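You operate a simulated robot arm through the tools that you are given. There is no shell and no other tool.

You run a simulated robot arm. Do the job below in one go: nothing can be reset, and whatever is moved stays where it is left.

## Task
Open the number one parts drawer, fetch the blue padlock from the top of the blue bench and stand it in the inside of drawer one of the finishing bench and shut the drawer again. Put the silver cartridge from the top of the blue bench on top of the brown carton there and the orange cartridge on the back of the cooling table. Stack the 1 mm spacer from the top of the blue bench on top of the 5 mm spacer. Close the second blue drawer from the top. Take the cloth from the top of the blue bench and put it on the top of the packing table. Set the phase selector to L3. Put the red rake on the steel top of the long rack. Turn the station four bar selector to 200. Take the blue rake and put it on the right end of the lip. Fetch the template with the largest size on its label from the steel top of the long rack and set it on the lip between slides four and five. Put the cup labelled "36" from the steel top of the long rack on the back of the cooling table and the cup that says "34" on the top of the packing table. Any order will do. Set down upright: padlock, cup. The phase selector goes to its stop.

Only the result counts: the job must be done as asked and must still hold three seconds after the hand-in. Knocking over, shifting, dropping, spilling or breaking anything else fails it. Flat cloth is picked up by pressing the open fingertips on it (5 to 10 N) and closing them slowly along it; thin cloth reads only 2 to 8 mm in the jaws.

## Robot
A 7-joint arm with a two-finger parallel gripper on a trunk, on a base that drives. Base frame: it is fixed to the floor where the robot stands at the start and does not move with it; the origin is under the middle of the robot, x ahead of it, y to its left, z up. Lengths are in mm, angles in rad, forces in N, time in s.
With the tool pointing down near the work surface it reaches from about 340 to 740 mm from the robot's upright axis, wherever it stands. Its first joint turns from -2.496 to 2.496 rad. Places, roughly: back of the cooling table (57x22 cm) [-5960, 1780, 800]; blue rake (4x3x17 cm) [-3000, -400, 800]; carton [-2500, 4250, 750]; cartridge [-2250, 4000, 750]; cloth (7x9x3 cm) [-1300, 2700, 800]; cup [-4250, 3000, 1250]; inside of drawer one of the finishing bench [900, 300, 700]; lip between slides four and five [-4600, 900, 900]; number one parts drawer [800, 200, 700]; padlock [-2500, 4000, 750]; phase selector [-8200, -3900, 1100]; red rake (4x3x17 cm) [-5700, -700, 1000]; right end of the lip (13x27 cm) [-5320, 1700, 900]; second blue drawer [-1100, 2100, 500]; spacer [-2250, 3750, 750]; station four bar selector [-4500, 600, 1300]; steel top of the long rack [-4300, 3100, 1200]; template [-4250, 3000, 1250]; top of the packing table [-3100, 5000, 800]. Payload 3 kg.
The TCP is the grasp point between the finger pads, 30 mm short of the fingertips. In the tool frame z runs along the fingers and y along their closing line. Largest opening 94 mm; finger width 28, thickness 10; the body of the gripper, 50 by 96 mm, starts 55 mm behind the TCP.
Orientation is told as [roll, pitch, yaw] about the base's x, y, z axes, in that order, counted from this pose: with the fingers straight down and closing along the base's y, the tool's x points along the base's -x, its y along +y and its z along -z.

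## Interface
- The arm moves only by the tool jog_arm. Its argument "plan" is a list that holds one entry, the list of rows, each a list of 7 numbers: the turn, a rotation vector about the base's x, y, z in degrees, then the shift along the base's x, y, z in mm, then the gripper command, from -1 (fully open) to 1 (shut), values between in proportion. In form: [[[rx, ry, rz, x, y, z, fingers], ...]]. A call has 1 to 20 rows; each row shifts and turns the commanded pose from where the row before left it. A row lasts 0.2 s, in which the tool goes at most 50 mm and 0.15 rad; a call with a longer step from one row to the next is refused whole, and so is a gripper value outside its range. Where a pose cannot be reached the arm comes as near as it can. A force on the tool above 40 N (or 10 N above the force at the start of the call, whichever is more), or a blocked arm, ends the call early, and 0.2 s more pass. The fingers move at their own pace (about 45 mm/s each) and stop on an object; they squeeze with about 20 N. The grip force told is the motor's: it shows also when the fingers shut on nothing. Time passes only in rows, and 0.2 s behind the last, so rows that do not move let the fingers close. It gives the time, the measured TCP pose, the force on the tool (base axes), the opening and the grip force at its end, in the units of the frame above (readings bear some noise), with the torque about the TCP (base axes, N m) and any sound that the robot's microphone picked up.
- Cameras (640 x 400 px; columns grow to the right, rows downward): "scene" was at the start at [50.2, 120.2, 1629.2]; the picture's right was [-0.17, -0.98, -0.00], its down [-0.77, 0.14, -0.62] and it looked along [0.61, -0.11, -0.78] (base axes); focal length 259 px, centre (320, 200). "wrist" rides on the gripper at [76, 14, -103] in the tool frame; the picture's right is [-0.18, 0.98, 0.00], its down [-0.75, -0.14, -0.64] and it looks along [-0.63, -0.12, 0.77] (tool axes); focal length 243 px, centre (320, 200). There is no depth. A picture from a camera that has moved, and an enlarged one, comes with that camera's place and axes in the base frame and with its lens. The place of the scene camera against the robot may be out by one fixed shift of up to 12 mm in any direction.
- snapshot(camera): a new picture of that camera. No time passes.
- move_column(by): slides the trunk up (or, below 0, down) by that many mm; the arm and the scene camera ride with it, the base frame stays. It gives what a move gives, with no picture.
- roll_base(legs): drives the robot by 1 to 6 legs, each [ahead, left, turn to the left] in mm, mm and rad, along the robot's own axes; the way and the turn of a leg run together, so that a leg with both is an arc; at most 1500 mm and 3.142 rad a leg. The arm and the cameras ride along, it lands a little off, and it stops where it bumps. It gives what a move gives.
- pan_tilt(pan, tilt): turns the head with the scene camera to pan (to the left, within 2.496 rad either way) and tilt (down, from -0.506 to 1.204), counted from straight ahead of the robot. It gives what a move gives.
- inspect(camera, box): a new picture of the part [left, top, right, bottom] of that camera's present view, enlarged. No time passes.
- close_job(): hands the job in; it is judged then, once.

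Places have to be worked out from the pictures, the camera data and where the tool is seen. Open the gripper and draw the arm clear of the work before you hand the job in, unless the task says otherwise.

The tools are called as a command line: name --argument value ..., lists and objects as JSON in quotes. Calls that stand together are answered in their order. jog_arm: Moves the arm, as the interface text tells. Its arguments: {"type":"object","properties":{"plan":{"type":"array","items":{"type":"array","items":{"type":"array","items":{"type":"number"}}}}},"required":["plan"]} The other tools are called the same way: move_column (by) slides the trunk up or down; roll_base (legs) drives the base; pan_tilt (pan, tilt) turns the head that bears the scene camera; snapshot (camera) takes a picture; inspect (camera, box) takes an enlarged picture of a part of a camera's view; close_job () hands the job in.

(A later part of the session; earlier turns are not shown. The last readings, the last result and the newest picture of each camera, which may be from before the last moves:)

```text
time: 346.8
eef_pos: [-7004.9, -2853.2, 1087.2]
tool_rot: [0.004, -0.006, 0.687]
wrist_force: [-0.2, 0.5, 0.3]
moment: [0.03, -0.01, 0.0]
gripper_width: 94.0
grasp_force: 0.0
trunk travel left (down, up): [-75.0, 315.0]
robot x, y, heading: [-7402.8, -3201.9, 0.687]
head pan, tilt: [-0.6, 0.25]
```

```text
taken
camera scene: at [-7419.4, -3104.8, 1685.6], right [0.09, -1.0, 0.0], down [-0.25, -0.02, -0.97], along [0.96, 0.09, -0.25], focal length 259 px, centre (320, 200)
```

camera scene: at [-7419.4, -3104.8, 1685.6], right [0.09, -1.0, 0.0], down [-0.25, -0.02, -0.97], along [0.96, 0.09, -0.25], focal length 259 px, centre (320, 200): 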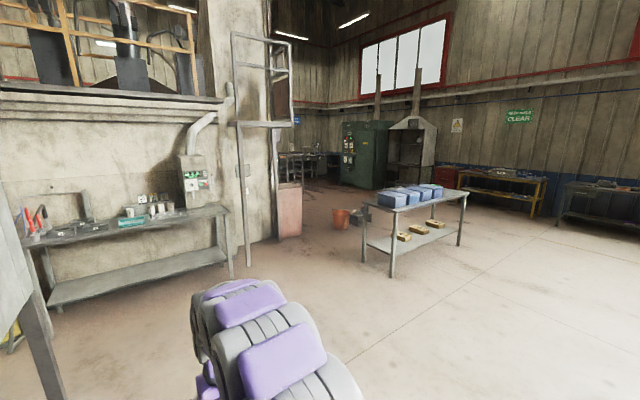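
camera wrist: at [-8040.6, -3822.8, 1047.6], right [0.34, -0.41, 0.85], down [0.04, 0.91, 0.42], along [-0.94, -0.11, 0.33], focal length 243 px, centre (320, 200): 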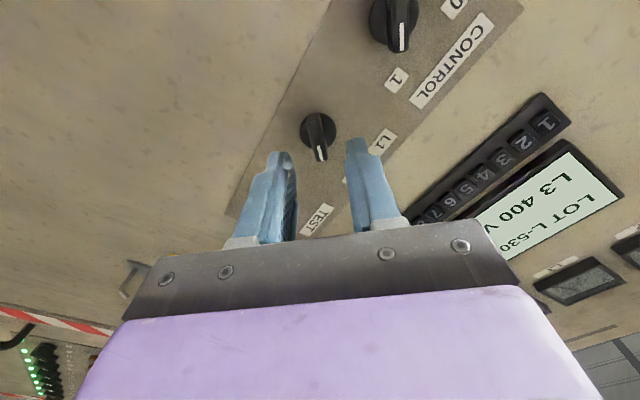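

The red rake stands at the left end of the bench behind the press. I drive round the hopper's right side towards that bench.

roll_base --legs '[[1100, -150, 0.012], [1050, 0, 0]]'

pan_tilt --pan 0.9 --tilt 0.4

snapshot --camera "scene"

pan_tilt --pan 1.7 --tilt 0.5

snapshot --camera "scene"

```text
time: 357.5
eef_pos: [-5248.4, -1582.9, 1087.2]
tool_rot: [0.006, -0.005, 0.701]
wrist_force: [0.5, 0.2, -0.8]
moment: [0.02, -0.01, 0.0]
gripper_width: 93.8
grasp_force: 0.1
trunk travel left (down, up): [-75.0, 315.0]
robot x, y, heading: [-5640.5, -1936.4, 0.708]
head pan, tilt: [-0.6, 0.25]
```

```text
time: 359.1
eef_pos: [-5250.2, -1583.6, 1088.7]
tool_rot: [0.005, -0.007, 0.703]
wrist_force: [0.2, -1.2, 0.3]
moment: [-0.04, -0.01, -0.01]
gripper_width: 94.1
grasp_force: 0.1
trunk travel left (down, up): [-75.0, 315.0]
robot x, y, heading: [-5637.5, -1935.7, 0.713]
head pan, tilt: [0.901, 0.4]
```

```text
taken
camera scene: at [-5755.2, -1758.1, 1671.6], right [1.0, 0.04, 0.0], down [0.01, -0.39, -0.92], along [-0.04, 0.92, -0.39], focal length 259 px, centre (320, 200)
```

scene: 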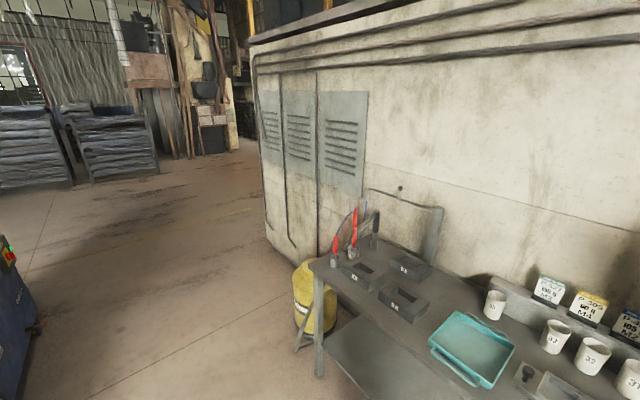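

```text
time: 360.2
eef_pos: [-5250.2, -1583.4, 1087.6]
tool_rot: [0.004, -0.007, 0.703]
wrist_force: [0.1, -0.9, -0.2]
moment: [0.02, -0.01, -0.01]
gripper_width: 93.9
grasp_force: 0.0
trunk travel left (down, up): [-75.0, 315.0]
robot x, y, heading: [-5640.2, -1934.4, 0.709]
head pan, tilt: [1.7, 0.499]
```

```text
taken
camera scene: at [-5819.3, -1789.7, 1662.6], right [0.67, 0.74, 0.0], down [0.35, -0.32, -0.88], along [-0.65, 0.59, -0.48], focal length 259 px, centre (320, 200)
```

scene: 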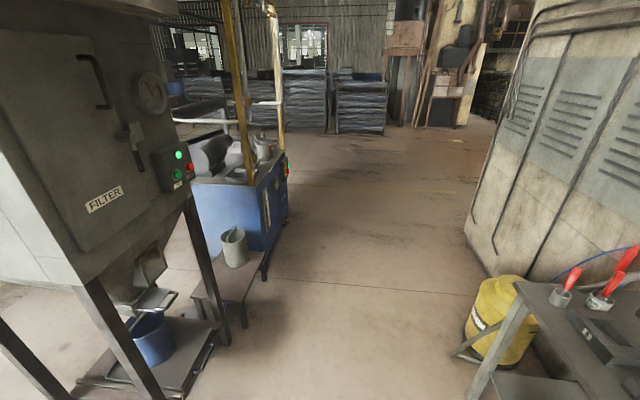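

The bench has red-handled tools at its left end. I enlarge them.

inspect --camera "scene" --box '[520, 220, 640, 340]'

pan_tilt --pan 0.9 --tilt 0.5

inspect --camera "scene" --box '[290, 140, 450, 260]'

inspect --camera "scene" --box '[420, 200, 640, 360]'

```text
3.33 times, centred on (580, 280) of scene
camera zoom: at [-5819.3, -1789.7, 1662.6], right [0.67, 0.74, 0.0], down [0.35, -0.32, -0.88], along [-0.65, 0.59, -0.48], focal length 863 px, centre (-547, -67)
```

zoom: 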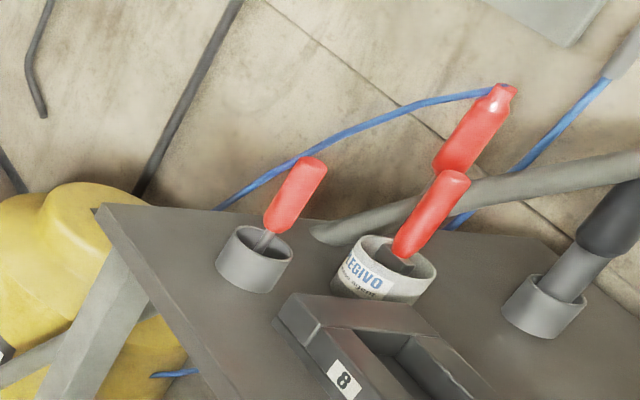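

```text
time: 361.4
eef_pos: [-5250.3, -1583.5, 1088.1]
tool_rot: [0.004, -0.006, 0.701]
wrist_force: [-0.7, -0.5, -0.5]
moment: [0.01, -0.02, 0.01]
gripper_width: 93.9
grasp_force: 0.0
trunk travel left (down, up): [-75.0, 315.0]
robot x, y, heading: [-5641.5, -1935.4, 0.709]
head pan, tilt: [0.901, 0.499]
```

```text
3.33 times, centred on (370, 200) of scene
camera zoom: at [-5755.3, -1759.8, 1662.4], right [1.0, 0.04, 0.0], down [0.02, -0.48, -0.88], along [-0.04, 0.88, -0.48], focal length 863 px, centre (153, 200)
```

zoom: 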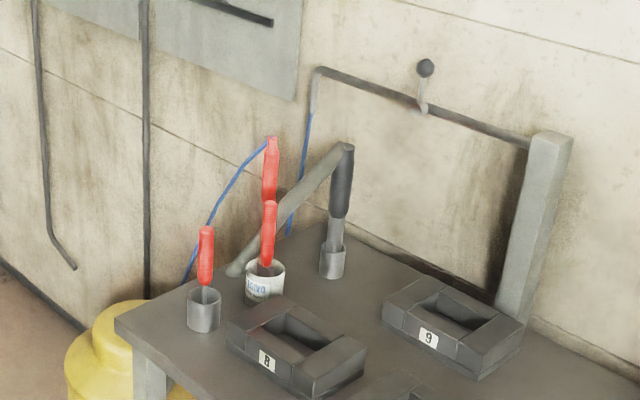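

```text
2.50 times, centred on (530, 280) of scene
camera zoom: at [-5755.3, -1759.8, 1662.4], right [1.0, 0.04, 0.0], down [0.02, -0.48, -0.88], along [-0.04, 0.88, -0.48], focal length 647 px, centre (-205, 0)
```

zoom: 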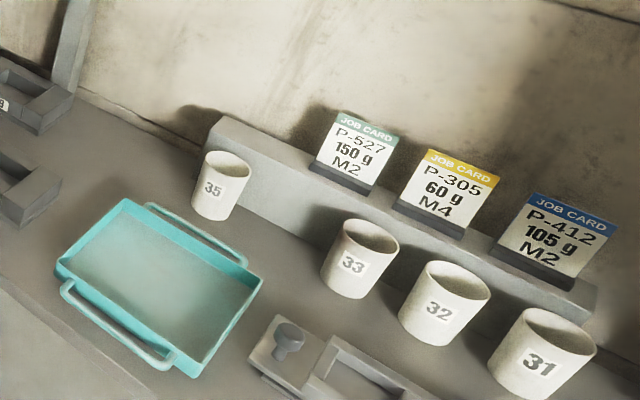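

There are three red-handled things there; I drive left along the bench to see which is the rake.

roll_base --legs '[[60, 900, -0.007]]'

pan_tilt --pan 0.1 --tilt 0.7

snapshot --camera "scene"

snapshot --camera "wrist"

```text
time: 366.0
eef_pos: [-5764.6, -880.2, 1089.4]
tool_rot: [0.008, -0.007, 0.691]
wrist_force: [-0.5, 0.6, 0.4]
moment: [-0.02, 0.01, -0.03]
gripper_width: 93.9
grasp_force: 0.1
trunk travel left (down, up): [-75.0, 315.0]
robot x, y, heading: [-6163.8, -1226.6, 0.699]
head pan, tilt: [0.901, 0.499]
```

```text
time: 367.1
eef_pos: [-5767.0, -880.7, 1089.6]
tool_rot: [0.004, -0.009, 0.689]
wrist_force: [-0.1, -0.5, 0.0]
moment: [-0.02, 0.0, -0.03]
gripper_width: 93.8
grasp_force: 0.1
trunk travel left (down, up): [-75.0, 315.0]
robot x, y, heading: [-6162.4, -1226.0, 0.693]
head pan, tilt: [0.099, 0.7]
```

```text
taken
camera scene: at [-6211.8, -1079.0, 1644.7], right [0.71, -0.7, 0.0], down [-0.45, -0.46, -0.76], along [0.53, 0.55, -0.65], focal length 259 px, centre (320, 200)
```

scene: 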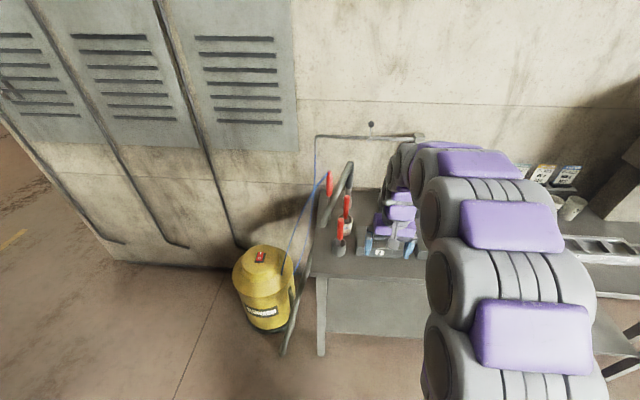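

```text
taken
camera wrist: at [-5836.1, -918.7, 1192.0], right [-0.48, 0.88, 0.01], down [0.67, 0.36, 0.65], along [0.56, 0.32, -0.76], focal length 243 px, centre (320, 200)
```

wrist: 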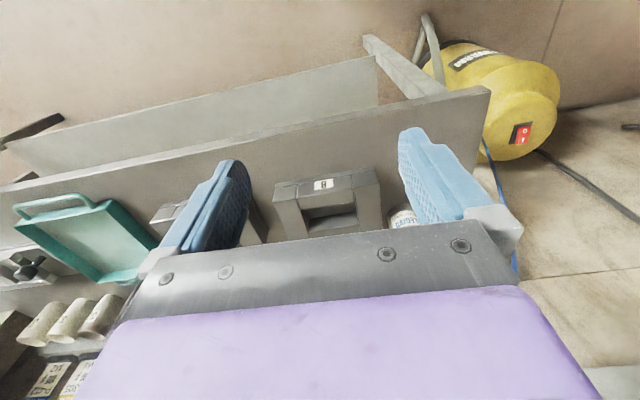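

inspect --camera "scene" --box '[300, 150, 420, 270]'

```text
3.33 times, centred on (360, 210) of scene
camera zoom: at [-6211.8, -1079.0, 1644.7], right [0.71, -0.7, 0.0], down [-0.45, -0.46, -0.76], along [0.53, 0.55, -0.65], focal length 863 px, centre (187, 167)
```

zoom: 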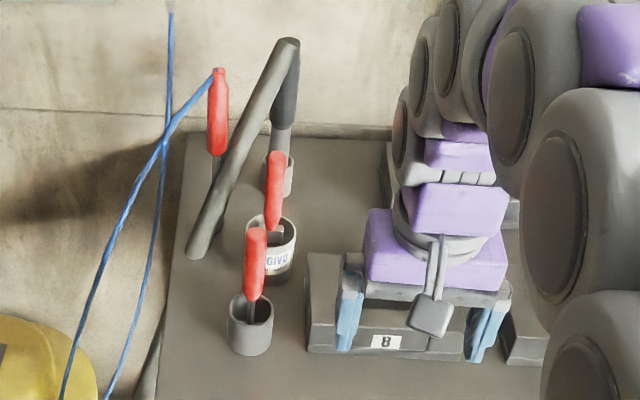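

Candidates: A in a plain metal cup at the front, B in a glue tin, C on an air hose. I raise the tool and move it left for a wrist-camera look at them.

jog_arm --plan '[[[0, 0, 0, -15, 18, 30, -1], [0, 0, 0, -15, 18, 30, -1], [0, 0, 0, -15, 18, 20, -1]]]'

snapshot --camera "wrist"

inspect --camera "wrist" --box '[300, 60, 520, 240]'

```text
time: 367.9
eef_pos: [-5815.4, -823.4, 1170.7]
tool_rot: [0.003, -0.008, 0.689]
wrist_force: [-0.2, -0.5, -0.3]
moment: [0.0, -0.03, 0.02]
gripper_width: 94.1
grasp_force: 0.0
trunk travel left (down, up): [-75.0, 315.0]
robot x, y, heading: [-6160.6, -1223.7, 0.695]
head pan, tilt: [0.099, 0.7]
```

```text
taken
camera wrist: at [-5884.6, -861.9, 1272.7], right [-0.48, 0.88, 0.01], down [0.67, 0.37, 0.65], along [0.57, 0.32, -0.76], focal length 243 px, centre (320, 200)
```

wrist: 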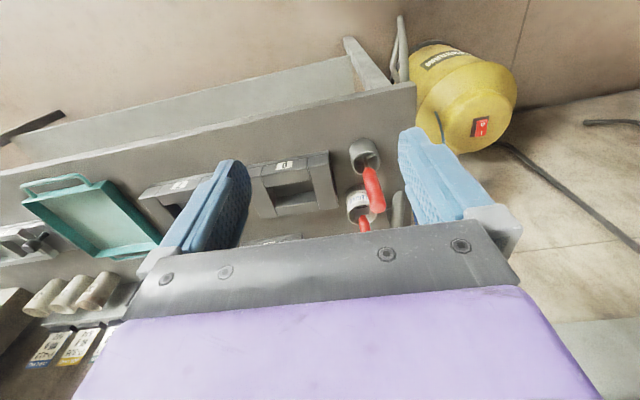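

```text
2.22 times, centred on (410, 150) of wrist
camera zoom: at [-5884.6, -861.9, 1272.7], right [-0.48, 0.88, 0.01], down [0.67, 0.37, 0.65], along [0.57, 0.32, -0.76], focal length 539 px, centre (120, 311)
```

zoom: 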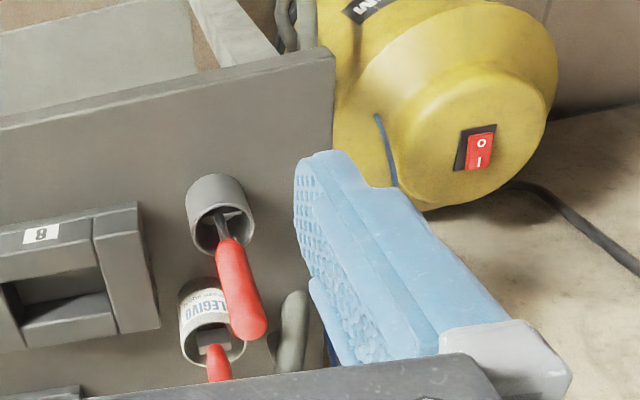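

A is a tool with a vertical red handle standing in a metal cup – the rake; B is a glue brush. I move above A's handle top near [-5745, -698, 1050].

jog_arm --plan '[[[0, 0, 0, 20, 32, 0, -1], [0, 0, 0, 20, 32, 0, -1], [0, 0, 0, 18, 32, 0, -1], [0, 0, 0, 12.4, 29.4, 0, -1]]]'

snapshot --camera "wrist"

inspect --camera "wrist" --box '[240, 40, 400, 180]'

```text
time: 368.9
eef_pos: [-5740.6, -697.7, 1167.8]
tool_rot: [0.007, -0.007, 0.689]
wrist_force: [-0.5, 0.6, 0.4]
moment: [0.01, 0.02, 0.02]
gripper_width: 93.9
grasp_force: 0.1
trunk travel left (down, up): [-75.0, 315.0]
robot x, y, heading: [-6164.1, -1224.6, 0.694]
head pan, tilt: [0.099, 0.7]
```

```text
taken
camera wrist: at [-5809.9, -737.2, 1270.6], right [-0.48, 0.88, 0.01], down [0.67, 0.36, 0.65], along [0.56, 0.32, -0.76], focal length 243 px, centre (320, 200)
```

wrist: 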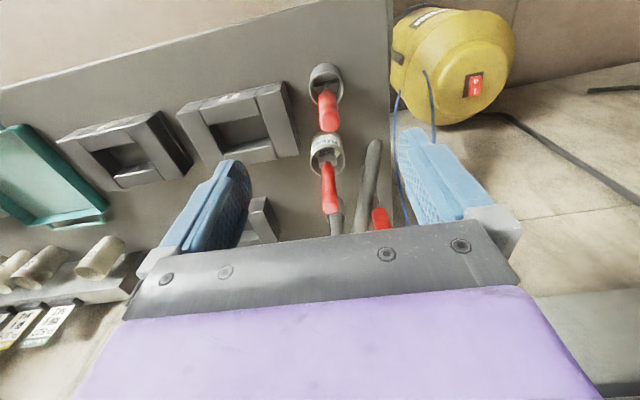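

```text
2.86 times, centred on (320, 110) of wrist
camera zoom: at [-5809.9, -737.2, 1270.6], right [-0.48, 0.88, 0.01], down [0.67, 0.36, 0.65], along [0.56, 0.32, -0.76], focal length 693 px, centre (320, 457)
```

zoom: 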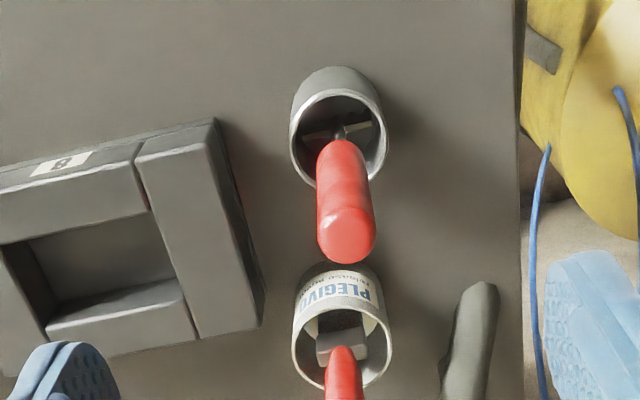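

Triangulating puts the handle's top at about [-5716, -668, 1003]. I shift over it and lower part way to verify.

jog_arm --plan '[[[0, 0, 0, 12.3, 14.6, -20, -1], [0, 0, 0, 12.3, 14.6, -30, -1], [0, 0, 0, 0, 0, -30, -1]]]'

snapshot --camera "wrist"

inspect --camera "wrist" --box '[240, 40, 400, 180]'

```text
time: 369.8
eef_pos: [-5718.3, -668.8, 1089.1]
tool_rot: [0.005, -0.009, 0.689]
wrist_force: [-0.2, 0.2, 0.1]
moment: [-0.01, 0.02, 0.01]
gripper_width: 94.0
grasp_force: 0.0
trunk travel left (down, up): [-75.0, 315.0]
robot x, y, heading: [-6160.8, -1228.6, 0.695]
head pan, tilt: [0.099, 0.7]
```

```text
taken
camera wrist: at [-5786.9, -708.1, 1191.3], right [-0.48, 0.88, 0.01], down [0.67, 0.36, 0.65], along [0.56, 0.32, -0.76], focal length 243 px, centre (320, 200)
```

wrist: 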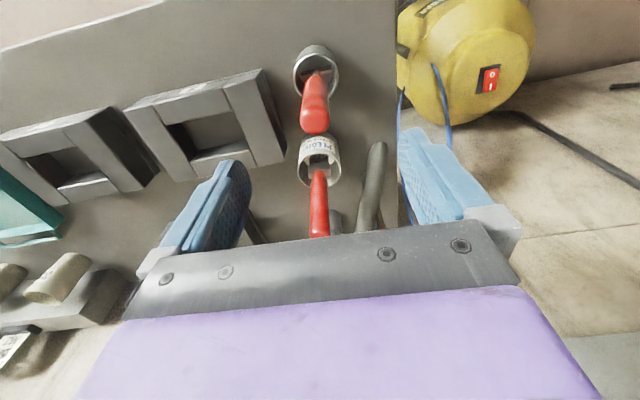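

```text
2.86 times, centred on (320, 110) of wrist
camera zoom: at [-5786.9, -708.1, 1191.3], right [-0.48, 0.88, 0.01], down [0.67, 0.36, 0.65], along [0.56, 0.32, -0.76], focal length 693 px, centre (320, 457)
```

zoom: 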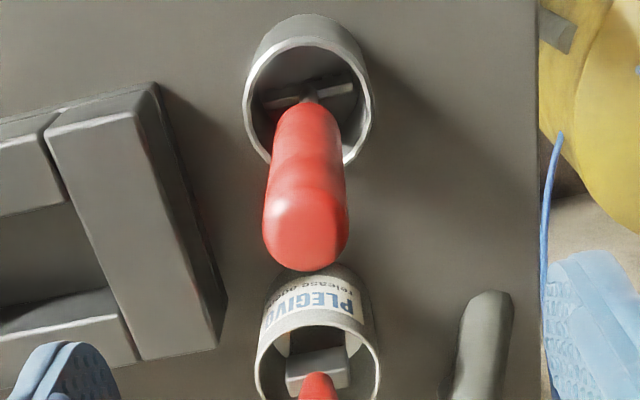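

The handle lies 4 mm left of my axis; the T-shaped rake head is visible in the cup. I correct and descend around the handle, then close.

jog_arm --plan '[[[0, 0, 0, 2, -3.7, -30, -0.3], [0, 0, 0, 0, 0, -40, -0.3], [0, 0, 0, 0, 0, -30, -0.3], [0, 0, 0, 0, 0, -20, -0.3], [0, 0, 0, 0, 0, -8, -0.3]]]'

snapshot --camera "wrist"

```text
time: 370.9
eef_pos: [-5716.3, -674.7, 964.2]
tool_rot: [0.007, -0.011, 0.689]
wrist_force: [-0.8, 0.9, 12.2]
moment: [-0.02, 0.05, -0.01]
gripper_width: 61.2
grasp_force: 0.1
trunk travel left (down, up): [-75.0, 315.0]
robot x, y, heading: [-6161.2, -1227.8, 0.696]
head pan, tilt: [0.099, 0.7]
```

```text
taken
camera wrist: at [-5785.5, -713.5, 1066.4], right [-0.48, 0.88, 0.01], down [0.67, 0.36, 0.65], along [0.57, 0.32, -0.76], focal length 243 px, centre (320, 200)
```

wrist: 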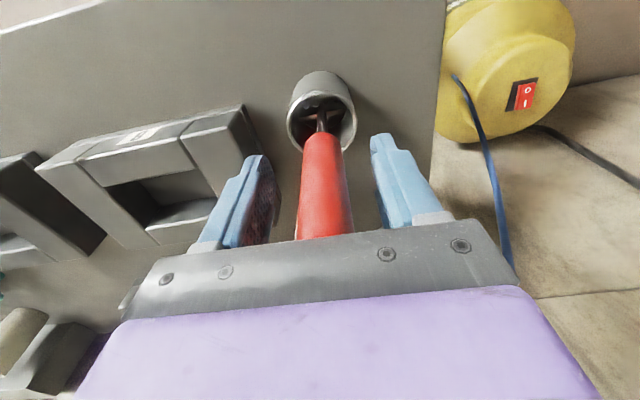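

A light 12 N contact: the palm touches the handle's top. I raise 5 mm and close on the handle.

jog_arm --plan '[[[0, 0, 0, 0, 0, 6, -0.3], [0, 0, 0, 0, 0, 0, 0.1], [0, 0, 0, 0, 0, 0, 0.4], [0, 0, 0, 0, 0, 0, 0.7], [0, 0, 0, 0, 0, 0, 1], [0, 0, 0, 0, 0, 0, 1]]]'

snapshot --camera "wrist"

```text
time: 372.4
eef_pos: [-5716.8, -673.2, 966.7]
tool_rot: [0.006, -0.008, 0.688]
wrist_force: [-2.3, 0.8, -1.1]
moment: [0.13, 0.22, 0.02]
gripper_width: 22.4
grasp_force: 19.8
trunk travel left (down, up): [-75.0, 315.0]
robot x, y, heading: [-6159.8, -1227.0, 0.696]
head pan, tilt: [0.099, 0.7]
```

```text
taken
camera wrist: at [-5785.3, -712.9, 1069.9], right [-0.48, 0.88, 0.01], down [0.67, 0.36, 0.65], along [0.56, 0.32, -0.76], focal length 243 px, centre (320, 200)
```

wrist: 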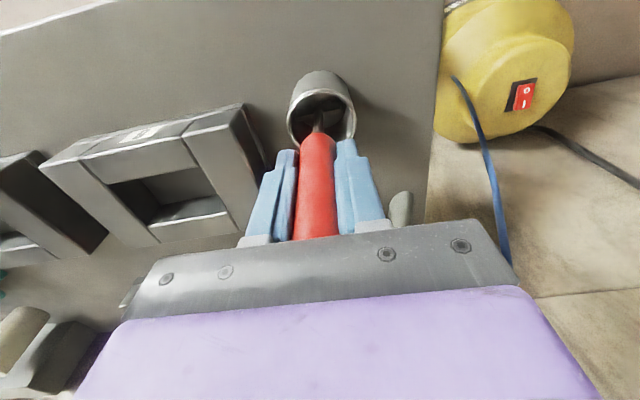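

Gripped (22.4 mm). I pull the rake straight up slowly and watch that the cup stays.

jog_arm --plan '[[[0, 0, 0, 0, 0, 4, 1], [0, 0, 0, 0, 0, 6, 1], [0, 0, 0, 0, 0, 8, 1], [0, 0, 0, 0, 0, 8, 1], [0, 0, 0, 0, 0, 8, 1], [0, 0, 0, 0, 0, 8, 1], [0, 0, 0, 0, 0, 8, 1], [0, 0, 0, 0, 0, 8, 1]]]'

snapshot --camera "wrist"

inspect --camera "scene" --box '[300, 150, 420, 270]'

```text
time: 374.1
eef_pos: [-5716.3, -673.3, 1026.4]
tool_rot: [0.005, -0.006, 0.69]
wrist_force: [-0.3, -0.6, -0.9]
moment: [0.01, 0.02, 0.02]
gripper_width: 22.0
grasp_force: 20.1
trunk travel left (down, up): [-75.0, 315.0]
robot x, y, heading: [-6163.6, -1224.9, 0.696]
head pan, tilt: [0.099, 0.7]
```

```text
taken
camera wrist: at [-5784.7, -712.5, 1128.3], right [-0.48, 0.88, 0.01], down [0.67, 0.36, 0.65], along [0.56, 0.32, -0.76], focal length 243 px, centre (320, 200)
```

wrist: 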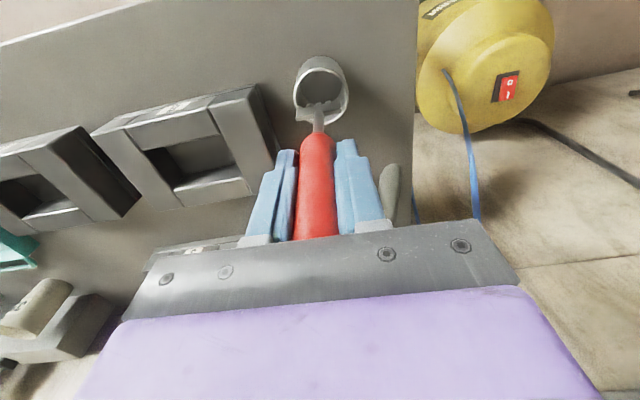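

```text
3.33 times, centred on (360, 210) of scene
camera zoom: at [-6211.6, -1076.9, 1644.5], right [0.71, -0.7, 0.0], down [-0.45, -0.46, -0.76], along [0.53, 0.54, -0.65], focal length 863 px, centre (187, 167)
```

zoom: 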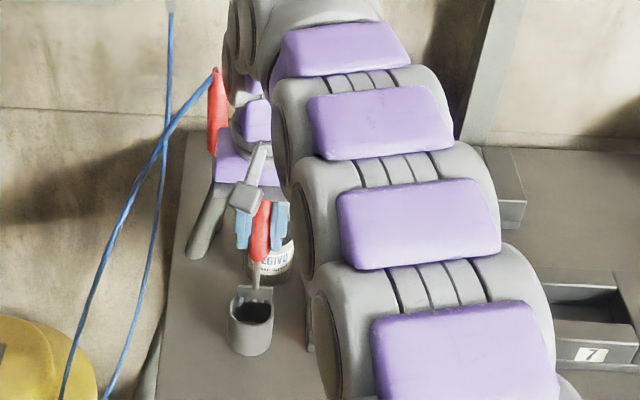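

The toothed head is leaving the cup and the cup stays put. I lift further, then draw the arm back.

jog_arm --plan '[[[0, 0, 0, 0, 0, 8, 1], [0, 0, 0, 0, 0, 10, 1], [0, 0, 0, 0, 0, 10, 1], [0, 0, 0, 0, 0, 10, 1], [0, 0, 0, 0, 0, 10, 1], [0, 0, 0, 0, 0, 10, 1], [0, 0, 0, 0, 0, 10, 1], [0, 0, 0, 0, 0, 10, 1], [0, 0, 0, 0, 0, 10, 1], [0, 0, 0, 0, 0, 6, 1]]]'

snapshot --camera "wrist"

inspect --camera "scene" --box '[300, 150, 420, 270]'

```text
time: 376.4
eef_pos: [-5715.5, -674.0, 1118.9]
tool_rot: [0.005, -0.008, 0.689]
wrist_force: [0.6, 0.5, -0.2]
moment: [0.0, 0.05, -0.04]
gripper_width: 22.1
grasp_force: 19.8
trunk travel left (down, up): [-75.0, 315.0]
robot x, y, heading: [-6160.2, -1225.1, 0.698]
head pan, tilt: [0.099, 0.7]
```

```text
taken
camera wrist: at [-5783.9, -713.0, 1222.6], right [-0.48, 0.88, 0.01], down [0.67, 0.37, 0.65], along [0.56, 0.32, -0.76], focal length 243 px, centre (320, 200)
```

wrist: 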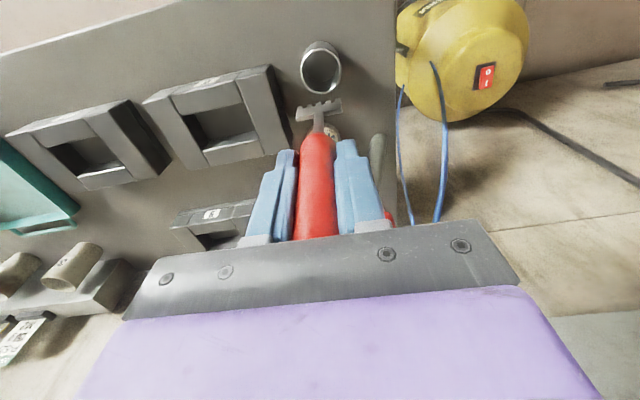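

```text
3.33 times, centred on (360, 210) of scene
camera zoom: at [-6211.7, -1076.7, 1644.5], right [0.71, -0.7, 0.0], down [-0.45, -0.46, -0.76], along [0.53, 0.54, -0.65], focal length 863 px, centre (187, 167)
```

zoom: 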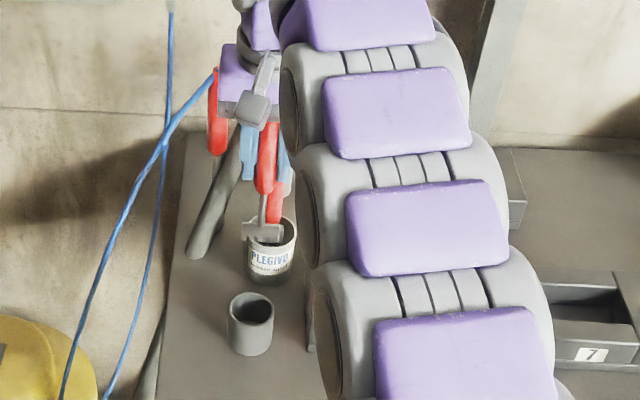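

The rake is free. I draw the arm back from the bench, then drive left along the passage behind the press.

jog_arm --plan '[[[0, 0, 0, -12, -10, 0, 1], [0, 0, 0, -20, -17, 0, 1], [0, 0, 0, -25, -21, 0, 1], [0, 0, 0, -28, -24, 0, 1], [0, 0, 0, -28, -24, 0, 1], [0, 0, 0, -20, -17, 0, 1], [0, 0, 0, 5, -16, 0, 1], [0, 0, 0, 14, -22, 0, 1], [0, 0, 0, 18, -25, 0, 1], [0, 0, 0, 18, -25, 0, 1], [0, 0, 0, 15, -18, 0, 1]]]'

roll_base --legs '[[0, 1400, 0]]'

pan_tilt --pan 1.0 --tilt 0.35

snapshot --camera "scene"

snapshot --camera "wrist"

```text
time: 378.8
eef_pos: [-5777.1, -895.2, 1118.4]
tool_rot: [0.005, -0.008, 0.691]
wrist_force: [1.0, 0.0, 0.0]
moment: [-0.02, 0.03, 0.03]
gripper_width: 22.2
grasp_force: 20.4
trunk travel left (down, up): [-75.0, 315.0]
robot x, y, heading: [-6160.6, -1227.9, 0.696]
head pan, tilt: [0.099, 0.7]
```

```text
time: 385.7
eef_pos: [-6657.3, 169.3, 1119.0]
tool_rot: [0.006, -0.007, 0.679]
wrist_force: [-0.5, -0.2, -1.0]
moment: [0.01, -0.03, -0.04]
gripper_width: 21.9
grasp_force: 19.5
trunk travel left (down, up): [-75.0, 315.0]
robot x, y, heading: [-7044.6, -158.6, 0.688]
head pan, tilt: [0.099, 0.7]
```

```text
time: 386.9
eef_pos: [-6658.0, 171.0, 1119.1]
tool_rot: [0.006, -0.008, 0.677]
wrist_force: [-0.2, -0.7, -1.2]
moment: [0.03, -0.04, -0.03]
gripper_width: 21.8
grasp_force: 20.4
trunk travel left (down, up): [-75.0, 315.0]
robot x, y, heading: [-7045.2, -155.4, 0.684]
head pan, tilt: [1.0, 0.351]
```

```text
taken
camera scene: at [-7164.6, 22.9, 1676.1], right [0.99, 0.11, 0.0], down [0.04, -0.34, -0.94], along [-0.11, 0.93, -0.35], focal length 259 px, centre (320, 200)
```

scene: 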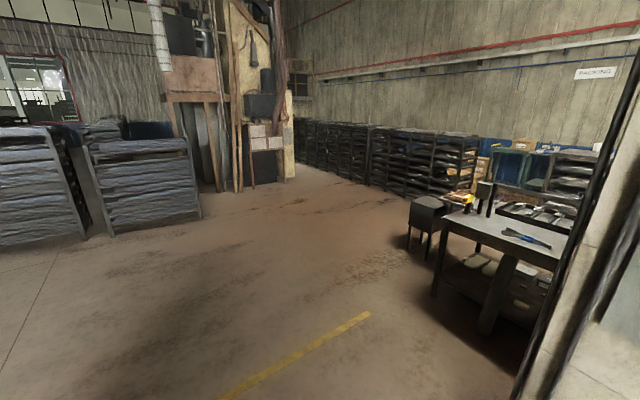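

```text
taken
camera wrist: at [-6727.9, 131.7, 1222.8], right [-0.47, 0.88, 0.01], down [0.67, 0.36, 0.65], along [0.57, 0.31, -0.76], focal length 243 px, centre (320, 200)
```

wrist: 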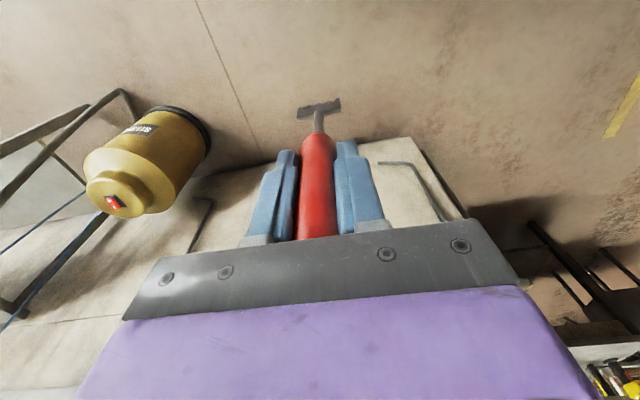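

I see the cooling table and a clear way round it. I drive wide round the press's end into the area behind the long rack.

roll_base --legs '[[0, 1300, 0.018], [0, 1250, 0], [1450, 0, 0], [1450, 0, 0]]'

pan_tilt --pan -0.9 --tilt 0.35

snapshot --camera "scene"

pan_tilt --pan 0.0 --tilt 0.35

snapshot --camera "scene"

```text
time: 413.0
eef_pos: [-5917.4, 3908.5, 1119.5]
tool_rot: [0.006, -0.009, 0.635]
wrist_force: [-0.5, 0.0, -0.7]
moment: [0.01, 0.0, -0.02]
gripper_width: 22.3
grasp_force: 19.7
trunk travel left (down, up): [-75.0, 315.0]
robot x, y, heading: [-6317.6, 3598.1, 0.638]
head pan, tilt: [1.0, 0.351]
```

```text
time: 414.9
eef_pos: [-5919.3, 3907.0, 1120.3]
tool_rot: [0.005, -0.011, 0.635]
wrist_force: [-0.2, 0.2, -0.3]
moment: [0.01, -0.04, 0.01]
gripper_width: 22.4
grasp_force: 19.6
trunk travel left (down, up): [-75.0, 315.0]
robot x, y, heading: [-6321.7, 3603.8, 0.644]
head pan, tilt: [-0.901, 0.351]
```

```text
taken
camera scene: at [-6333.1, 3667.3, 1676.2], right [-0.26, -0.97, 0.0], down [-0.33, 0.09, -0.94], along [0.91, -0.24, -0.34], focal length 259 px, centre (320, 200)
```

scene: 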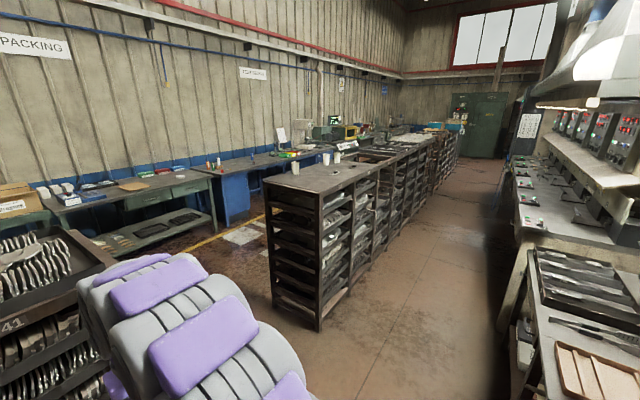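

```text
time: 416.1
eef_pos: [-5918.7, 3907.5, 1120.6]
tool_rot: [0.005, -0.01, 0.634]
wrist_force: [-0.8, 0.7, -0.8]
moment: [0.01, -0.02, 0.03]
gripper_width: 22.4
grasp_force: 19.6
trunk travel left (down, up): [-75.0, 315.0]
robot x, y, heading: [-6319.2, 3601.8, 0.639]
head pan, tilt: [0.0, 0.351]
```

```text
taken
camera scene: at [-6348.5, 3746.8, 1676.1], right [0.6, -0.8, 0.0], down [-0.28, -0.21, -0.94], along [0.75, 0.56, -0.35], focal length 259 px, centre (320, 200)
```

scene: 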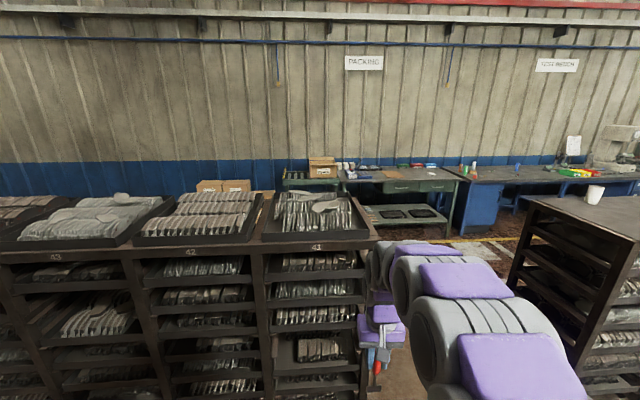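

I see the long rack's steel top with cups straight ahead to the right. I enlarge that and the cooling table.

pan_tilt --pan -0.8 --tilt 0.4

inspect --camera "scene" --box '[240, 100, 460, 220]'

inspect --camera "scene" --box '[420, 60, 640, 400]'

```text
time: 417.2
eef_pos: [-5917.8, 3907.3, 1120.5]
tool_rot: [0.005, -0.011, 0.637]
wrist_force: [-0.8, -0.1, -1.4]
moment: [0.0, -0.01, -0.01]
gripper_width: 22.7
grasp_force: 19.9
trunk travel left (down, up): [-75.0, 315.0]
robot x, y, heading: [-6320.6, 3599.5, 0.641]
head pan, tilt: [-0.799, 0.4]
```

```text
2.91 times, centred on (350, 160) of scene
camera zoom: at [-6331.7, 3676.6, 1671.6], right [-0.16, -0.99, 0.0], down [-0.39, 0.06, -0.92], along [0.91, -0.15, -0.39], focal length 753 px, centre (233, 316)
```

zoom: 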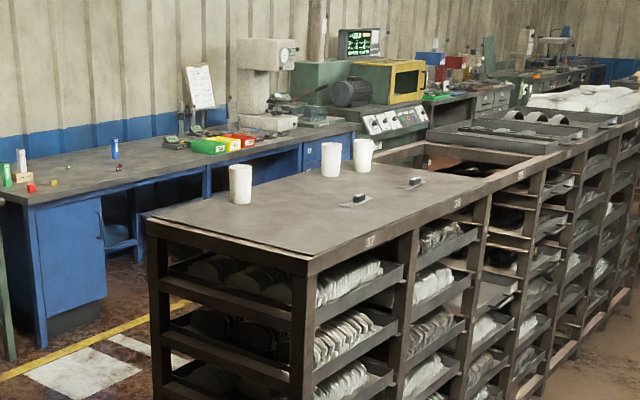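

```text
1.18 times, centred on (530, 230) of scene
camera zoom: at [-6331.7, 3676.6, 1671.6], right [-0.16, -0.99, 0.0], down [-0.39, 0.06, -0.92], along [0.91, -0.15, -0.39], focal length 304 px, centre (73, 165)
```

zoom: 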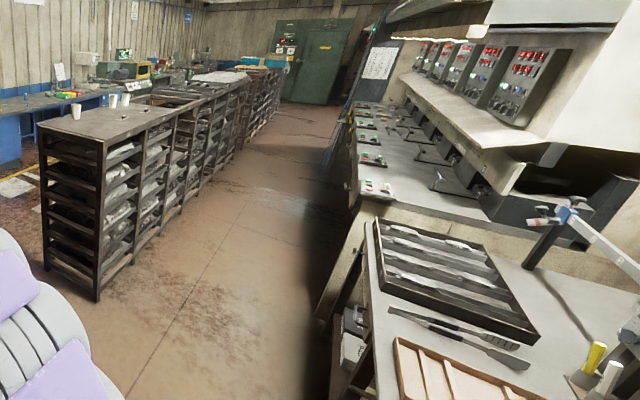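

The steel top shows three cups on the far side and two small templates with black grips; its near end is free for the rake. I raise the trunk and drive in front of that free part.

move_column --by 250

roll_base --legs '[[0, -900, 0.06], [200, -440, 0]]'

pan_tilt --pan 0.0 --tilt 0.7

snapshot --camera "scene"

snapshot --camera "wrist"

```text
time: 419.8
eef_pos: [-5918.8, 3907.9, 1369.4]
tool_rot: [0.006, -0.011, 0.636]
wrist_force: [0.3, -0.2, 0.1]
moment: [0.0, 0.03, 0.05]
gripper_width: 22.3
grasp_force: 20.4
trunk travel left (down, up): [-325.0, 65.0]
robot x, y, heading: [-6319.7, 3599.2, 0.642]
head pan, tilt: [-0.799, 0.4]
```

```text
time: 427.1
eef_pos: [-4930.2, 3002.3, 1370.0]
tool_rot: [0.005, -0.01, 0.688]
wrist_force: [0.8, -0.4, -0.5]
moment: [-0.01, -0.01, -0.02]
gripper_width: 22.4
grasp_force: 20.4
trunk travel left (down, up): [-325.0, 65.0]
robot x, y, heading: [-5314.2, 2673.6, 0.689]
head pan, tilt: [-0.799, 0.4]
```

```text
time: 428.2
eef_pos: [-4964.6, 3041.2, 1369.6]
tool_rot: [-0.025, -0.011, 0.691]
wrist_force: [-1.2, 1.1, -0.9]
moment: [-0.08, -0.05, -0.04]
gripper_width: 22.5
grasp_force: 20.1
trunk travel left (down, up): [-325.0, 65.0]
robot x, y, heading: [-5315.3, 2680.9, 0.695]
head pan, tilt: [0.0, 0.7]
```

```text
taken
camera scene: at [-5387.0, 2849.4, 1891.3], right [0.64, -0.77, 0.02], down [-0.49, -0.43, -0.76], along [0.6, 0.48, -0.65], focal length 259 px, centre (320, 200)
```

scene: 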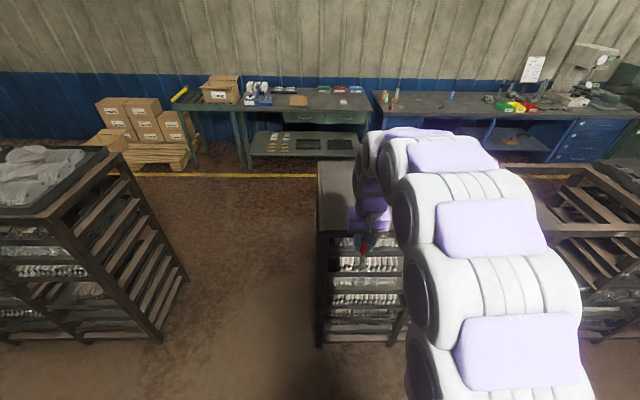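

```text
taken
camera wrist: at [-5036.3, 3004.6, 1472.0], right [-0.48, 0.87, -0.02], down [0.65, 0.38, 0.65], along [0.58, 0.3, -0.76], focal length 243 px, centre (320, 200)
```

wrist: 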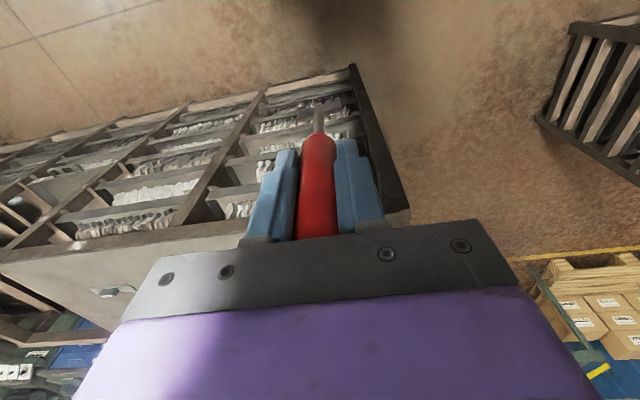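

The steel top is at about z≈1160, its near edge at 50 cm ahead of me. I drive 200 mm closer and check again.

roll_base --legs '[[210, 0, 0]]'

jog_arm --plan '[[[0, 0, 0, 0, 0, 0, 1], [0, 0, 0, 0, 0, 0, 1], [0, 0, 0, 0, 0, 0, 1], [0, 0, 0, 0, 0, 0, 1]]]'

snapshot --camera "wrist"

snapshot --camera "scene"

```text
time: 429.9
eef_pos: [-4799.6, 3172.1, 1369.0]
tool_rot: [-0.025, -0.011, 0.693]
wrist_force: [-0.4, 0.4, -1.4]
moment: [-0.02, -0.02, 0.01]
gripper_width: 22.7
grasp_force: 19.8
trunk travel left (down, up): [-325.0, 65.0]
robot x, y, heading: [-5155.5, 2813.3, 0.698]
head pan, tilt: [0.0, 0.7]
```

```text
time: 430.9
eef_pos: [-4805.6, 3178.7, 1369.1]
tool_rot: [-0.028, -0.013, 0.693]
wrist_force: [-1.1, 0.0, -0.5]
moment: [-0.08, -0.05, 0.01]
gripper_width: 22.3
grasp_force: 20.6
trunk travel left (down, up): [-325.0, 65.0]
robot x, y, heading: [-5163.3, 2809.8, 0.698]
head pan, tilt: [0.0, 0.7]
```

```text
taken
camera wrist: at [-4877.6, 3141.7, 1471.8], right [-0.49, 0.87, -0.03], down [0.65, 0.38, 0.65], along [0.58, 0.3, -0.76], focal length 243 px, centre (320, 200)
```

wrist: 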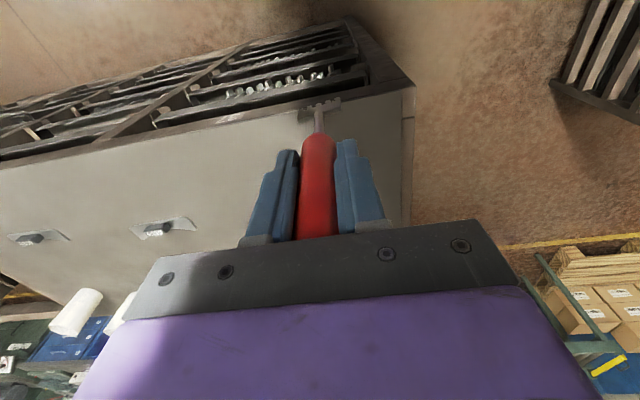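

```text
taken
camera scene: at [-5218.9, 2976.3, 1892.5], right [0.64, -0.77, 0.01], down [-0.49, -0.42, -0.76], along [0.59, 0.48, -0.65], focal length 259 px, centre (320, 200)
```

scene: 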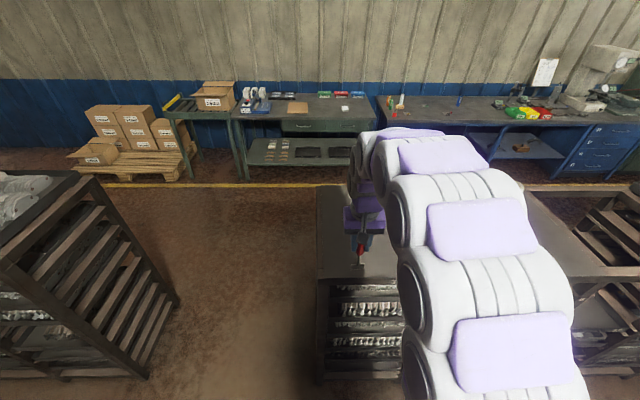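

The top's corner fits z≈1160. I tip the tool forward by 80° so the rake becomes nearly horizontal, holding it well above the top.

jog_arm --plan '[[[1.25, 1.06, 0, 0, 0, 0, 1], [5.1, -6.03, 0, 6.5, 5.5, 0, 1], [5.1, -6.03, 0, 6.5, 5.5, 0, 1], [5.1, -6.03, 0, 6.5, 5.5, 0, 1], [5.1, -6.03, 0, 6.5, 5.5, 0, 1], [5.1, -6.03, 0, 6.5, 5.5, 0, 1], [5.1, -6.03, 0, 6.5, 5.5, 0, 1], [5.1, -6.03, 0, 6.5, 5.5, 0, 1], [5.1, -6.03, 0, 6.5, 5.5, 0, 1], [5.1, -6.03, 0, 6.5, 5.5, 0, 1], [5.1, -6.03, 0, 6.5, 5.5, 0, 1]]]'

snapshot --camera "wrist"

snapshot --camera "scene"

```text
time: 433.3
eef_pos: [-4713.3, 3249.6, 1398.5]
tool_rot: [0.07, -1.391, 0.645]
wrist_force: [0.3, 0.0, -0.8]
moment: [-0.02, 0.04, -0.05]
gripper_width: 22.3
grasp_force: 19.3
out of reach, approached as far as the arm can: row 10, 11
trunk travel left (down, up): [-325.0, 65.0]
robot x, y, heading: [-5158.4, 2811.5, 0.692]
head pan, tilt: [0.0, 0.7]
```

```text
taken
camera wrist: at [-4810.6, 3185.3, 1343.1], right [-0.62, 0.76, 0.19], down [-0.28, -0.44, 0.85], along [0.74, 0.47, 0.48], focal length 243 px, centre (320, 200)
```

wrist: 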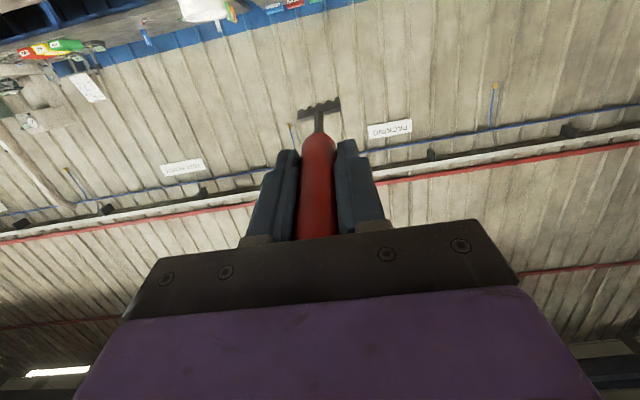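

```text
taken
camera scene: at [-5193.6, 2945.8, 1895.5], right [0.64, -0.77, 0.0], down [-0.5, -0.41, -0.76], along [0.59, 0.49, -0.65], focal length 259 px, centre (320, 200)
```

scene: 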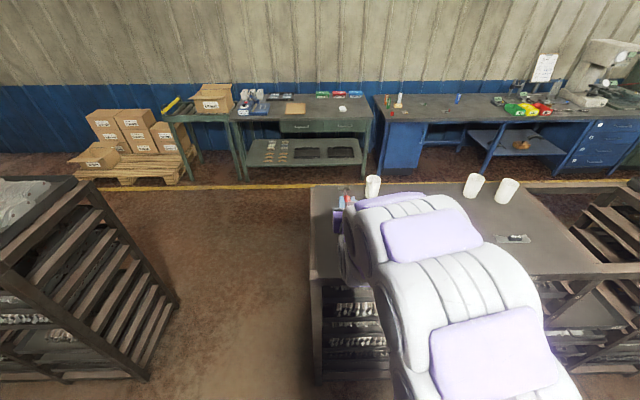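

The rake is nearly horizontal above the free end, well away from the nearest cup. I shift back 30 mm and lower towards the top.

jog_arm --plan '[[[0, 0, 0, -8, -7, -25, 1], [0, 0, 0, -8, -7, -30, 1], [0, 0, 0, -7.7, -6, -30, 1], [0, 0, 0, 0, 0, -30, 1], [0, 0, 0, 0, 0, -30, 1]]]'

snapshot --camera "wrist"

inspect --camera "scene" --box '[290, 150, 410, 270]'

```text
time: 434.5
eef_pos: [-4718.7, 3263.7, 1344.9]
tool_rot: [0.027, -1.39, 0.688]
wrist_force: [-0.6, 1.1, -1.0]
moment: [-0.02, 0.01, -0.04]
gripper_width: 22.2
grasp_force: 20.2
out of reach, approached as far as the arm can: row 1, 2, 3, 4
trunk travel left (down, up): [-325.0, 65.0]
robot x, y, heading: [-5154.7, 2815.9, 0.694]
head pan, tilt: [0.0, 0.7]
```

```text
taken
camera wrist: at [-4815.0, 3198.5, 1289.6], right [-0.62, 0.76, 0.19], down [-0.28, -0.43, 0.86], along [0.73, 0.48, 0.48], focal length 243 px, centre (320, 200)
```

wrist: 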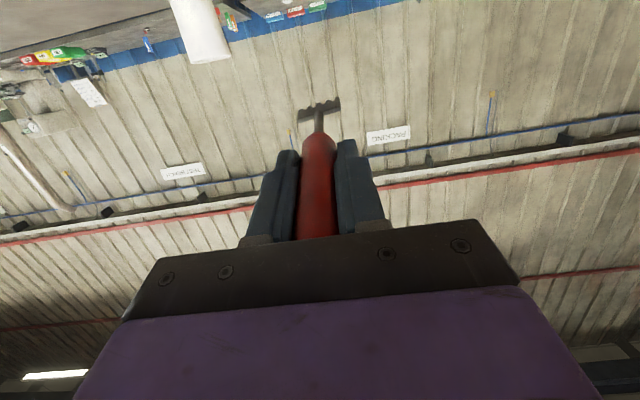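

```text
3.33 times, centred on (350, 210) of scene
camera zoom: at [-5211.9, 2970.8, 1893.0], right [0.64, -0.77, 0.01], down [-0.49, -0.42, -0.76], along [0.59, 0.48, -0.65], focal length 863 px, centre (220, 167)
```

zoom: 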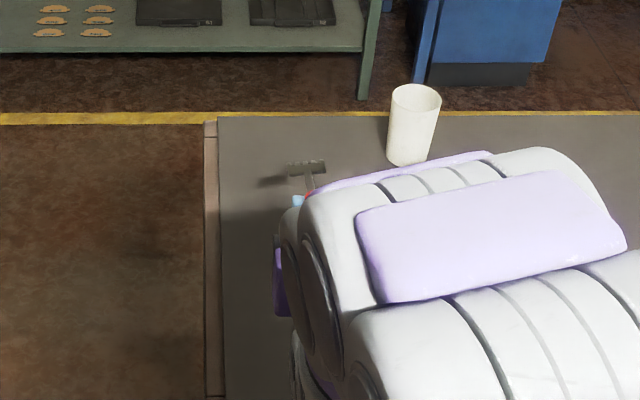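

The arm is too cramped at this distance; I back the base off 90 mm and continue lowering.

roll_base --legs '[[-90, 0, 0]]'

jog_arm --plan '[[[0, 0, 0, 5, 4, -20, 1], [0, 0, 0, 10, 8, -25, 1], [0, 0, 0, 12, 10, -25, 1], [0, 0, 0, 12, 10, -25, 1]]]'

snapshot --camera "wrist"

inspect --camera "scene" --box '[290, 150, 410, 270]'

```text
time: 435.6
eef_pos: [-4775.2, 3188.3, 1347.6]
tool_rot: [0.098, -1.39, 0.618]
wrist_force: [0.2, 0.0, -0.5]
moment: [0.0, 0.04, 0.03]
gripper_width: 22.3
grasp_force: 19.8
trunk travel left (down, up): [-325.0, 65.0]
robot x, y, heading: [-5224.7, 2757.2, 0.694]
head pan, tilt: [0.0, 0.7]
```

```text
time: 436.6
eef_pos: [-4731.7, 3215.8, 1251.4]
tool_rot: [0.115, -1.389, 0.6]
wrist_force: [-0.8, -0.9, -0.4]
moment: [0.02, 0.01, 0.03]
gripper_width: 22.5
grasp_force: 19.5
trunk travel left (down, up): [-325.0, 65.0]
robot x, y, heading: [-5222.3, 2759.5, 0.695]
head pan, tilt: [0.0, 0.7]
```

```text
taken
camera wrist: at [-4829.4, 3151.7, 1196.5], right [-0.61, 0.76, 0.2], down [-0.27, -0.44, 0.85], along [0.74, 0.47, 0.48], focal length 243 px, centre (320, 200)
```

wrist: 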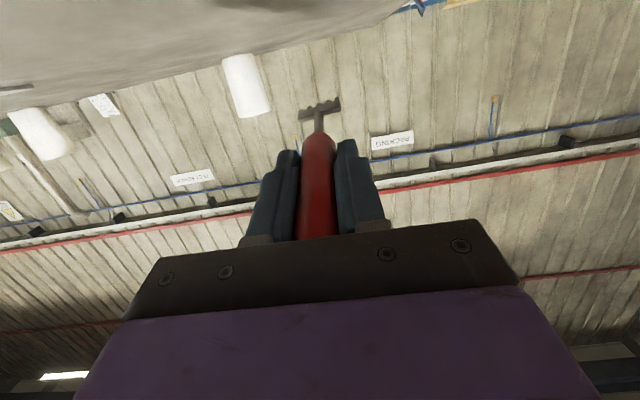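

```text
3.33 times, centred on (350, 210) of scene
camera zoom: at [-5258.7, 2889.5, 1895.2], right [0.64, -0.77, 0.0], down [-0.5, -0.41, -0.76], along [0.58, 0.49, -0.65], focal length 863 px, centre (220, 167)
```

zoom: 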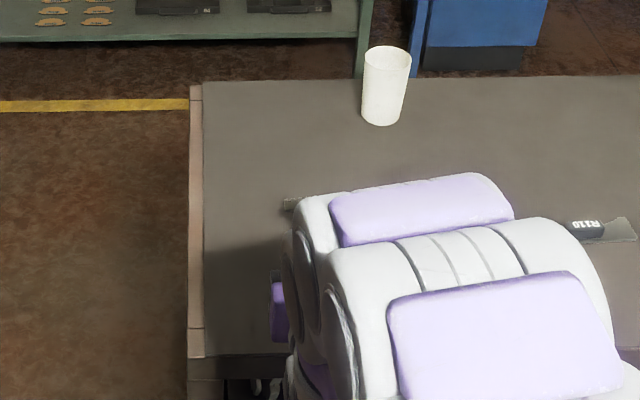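

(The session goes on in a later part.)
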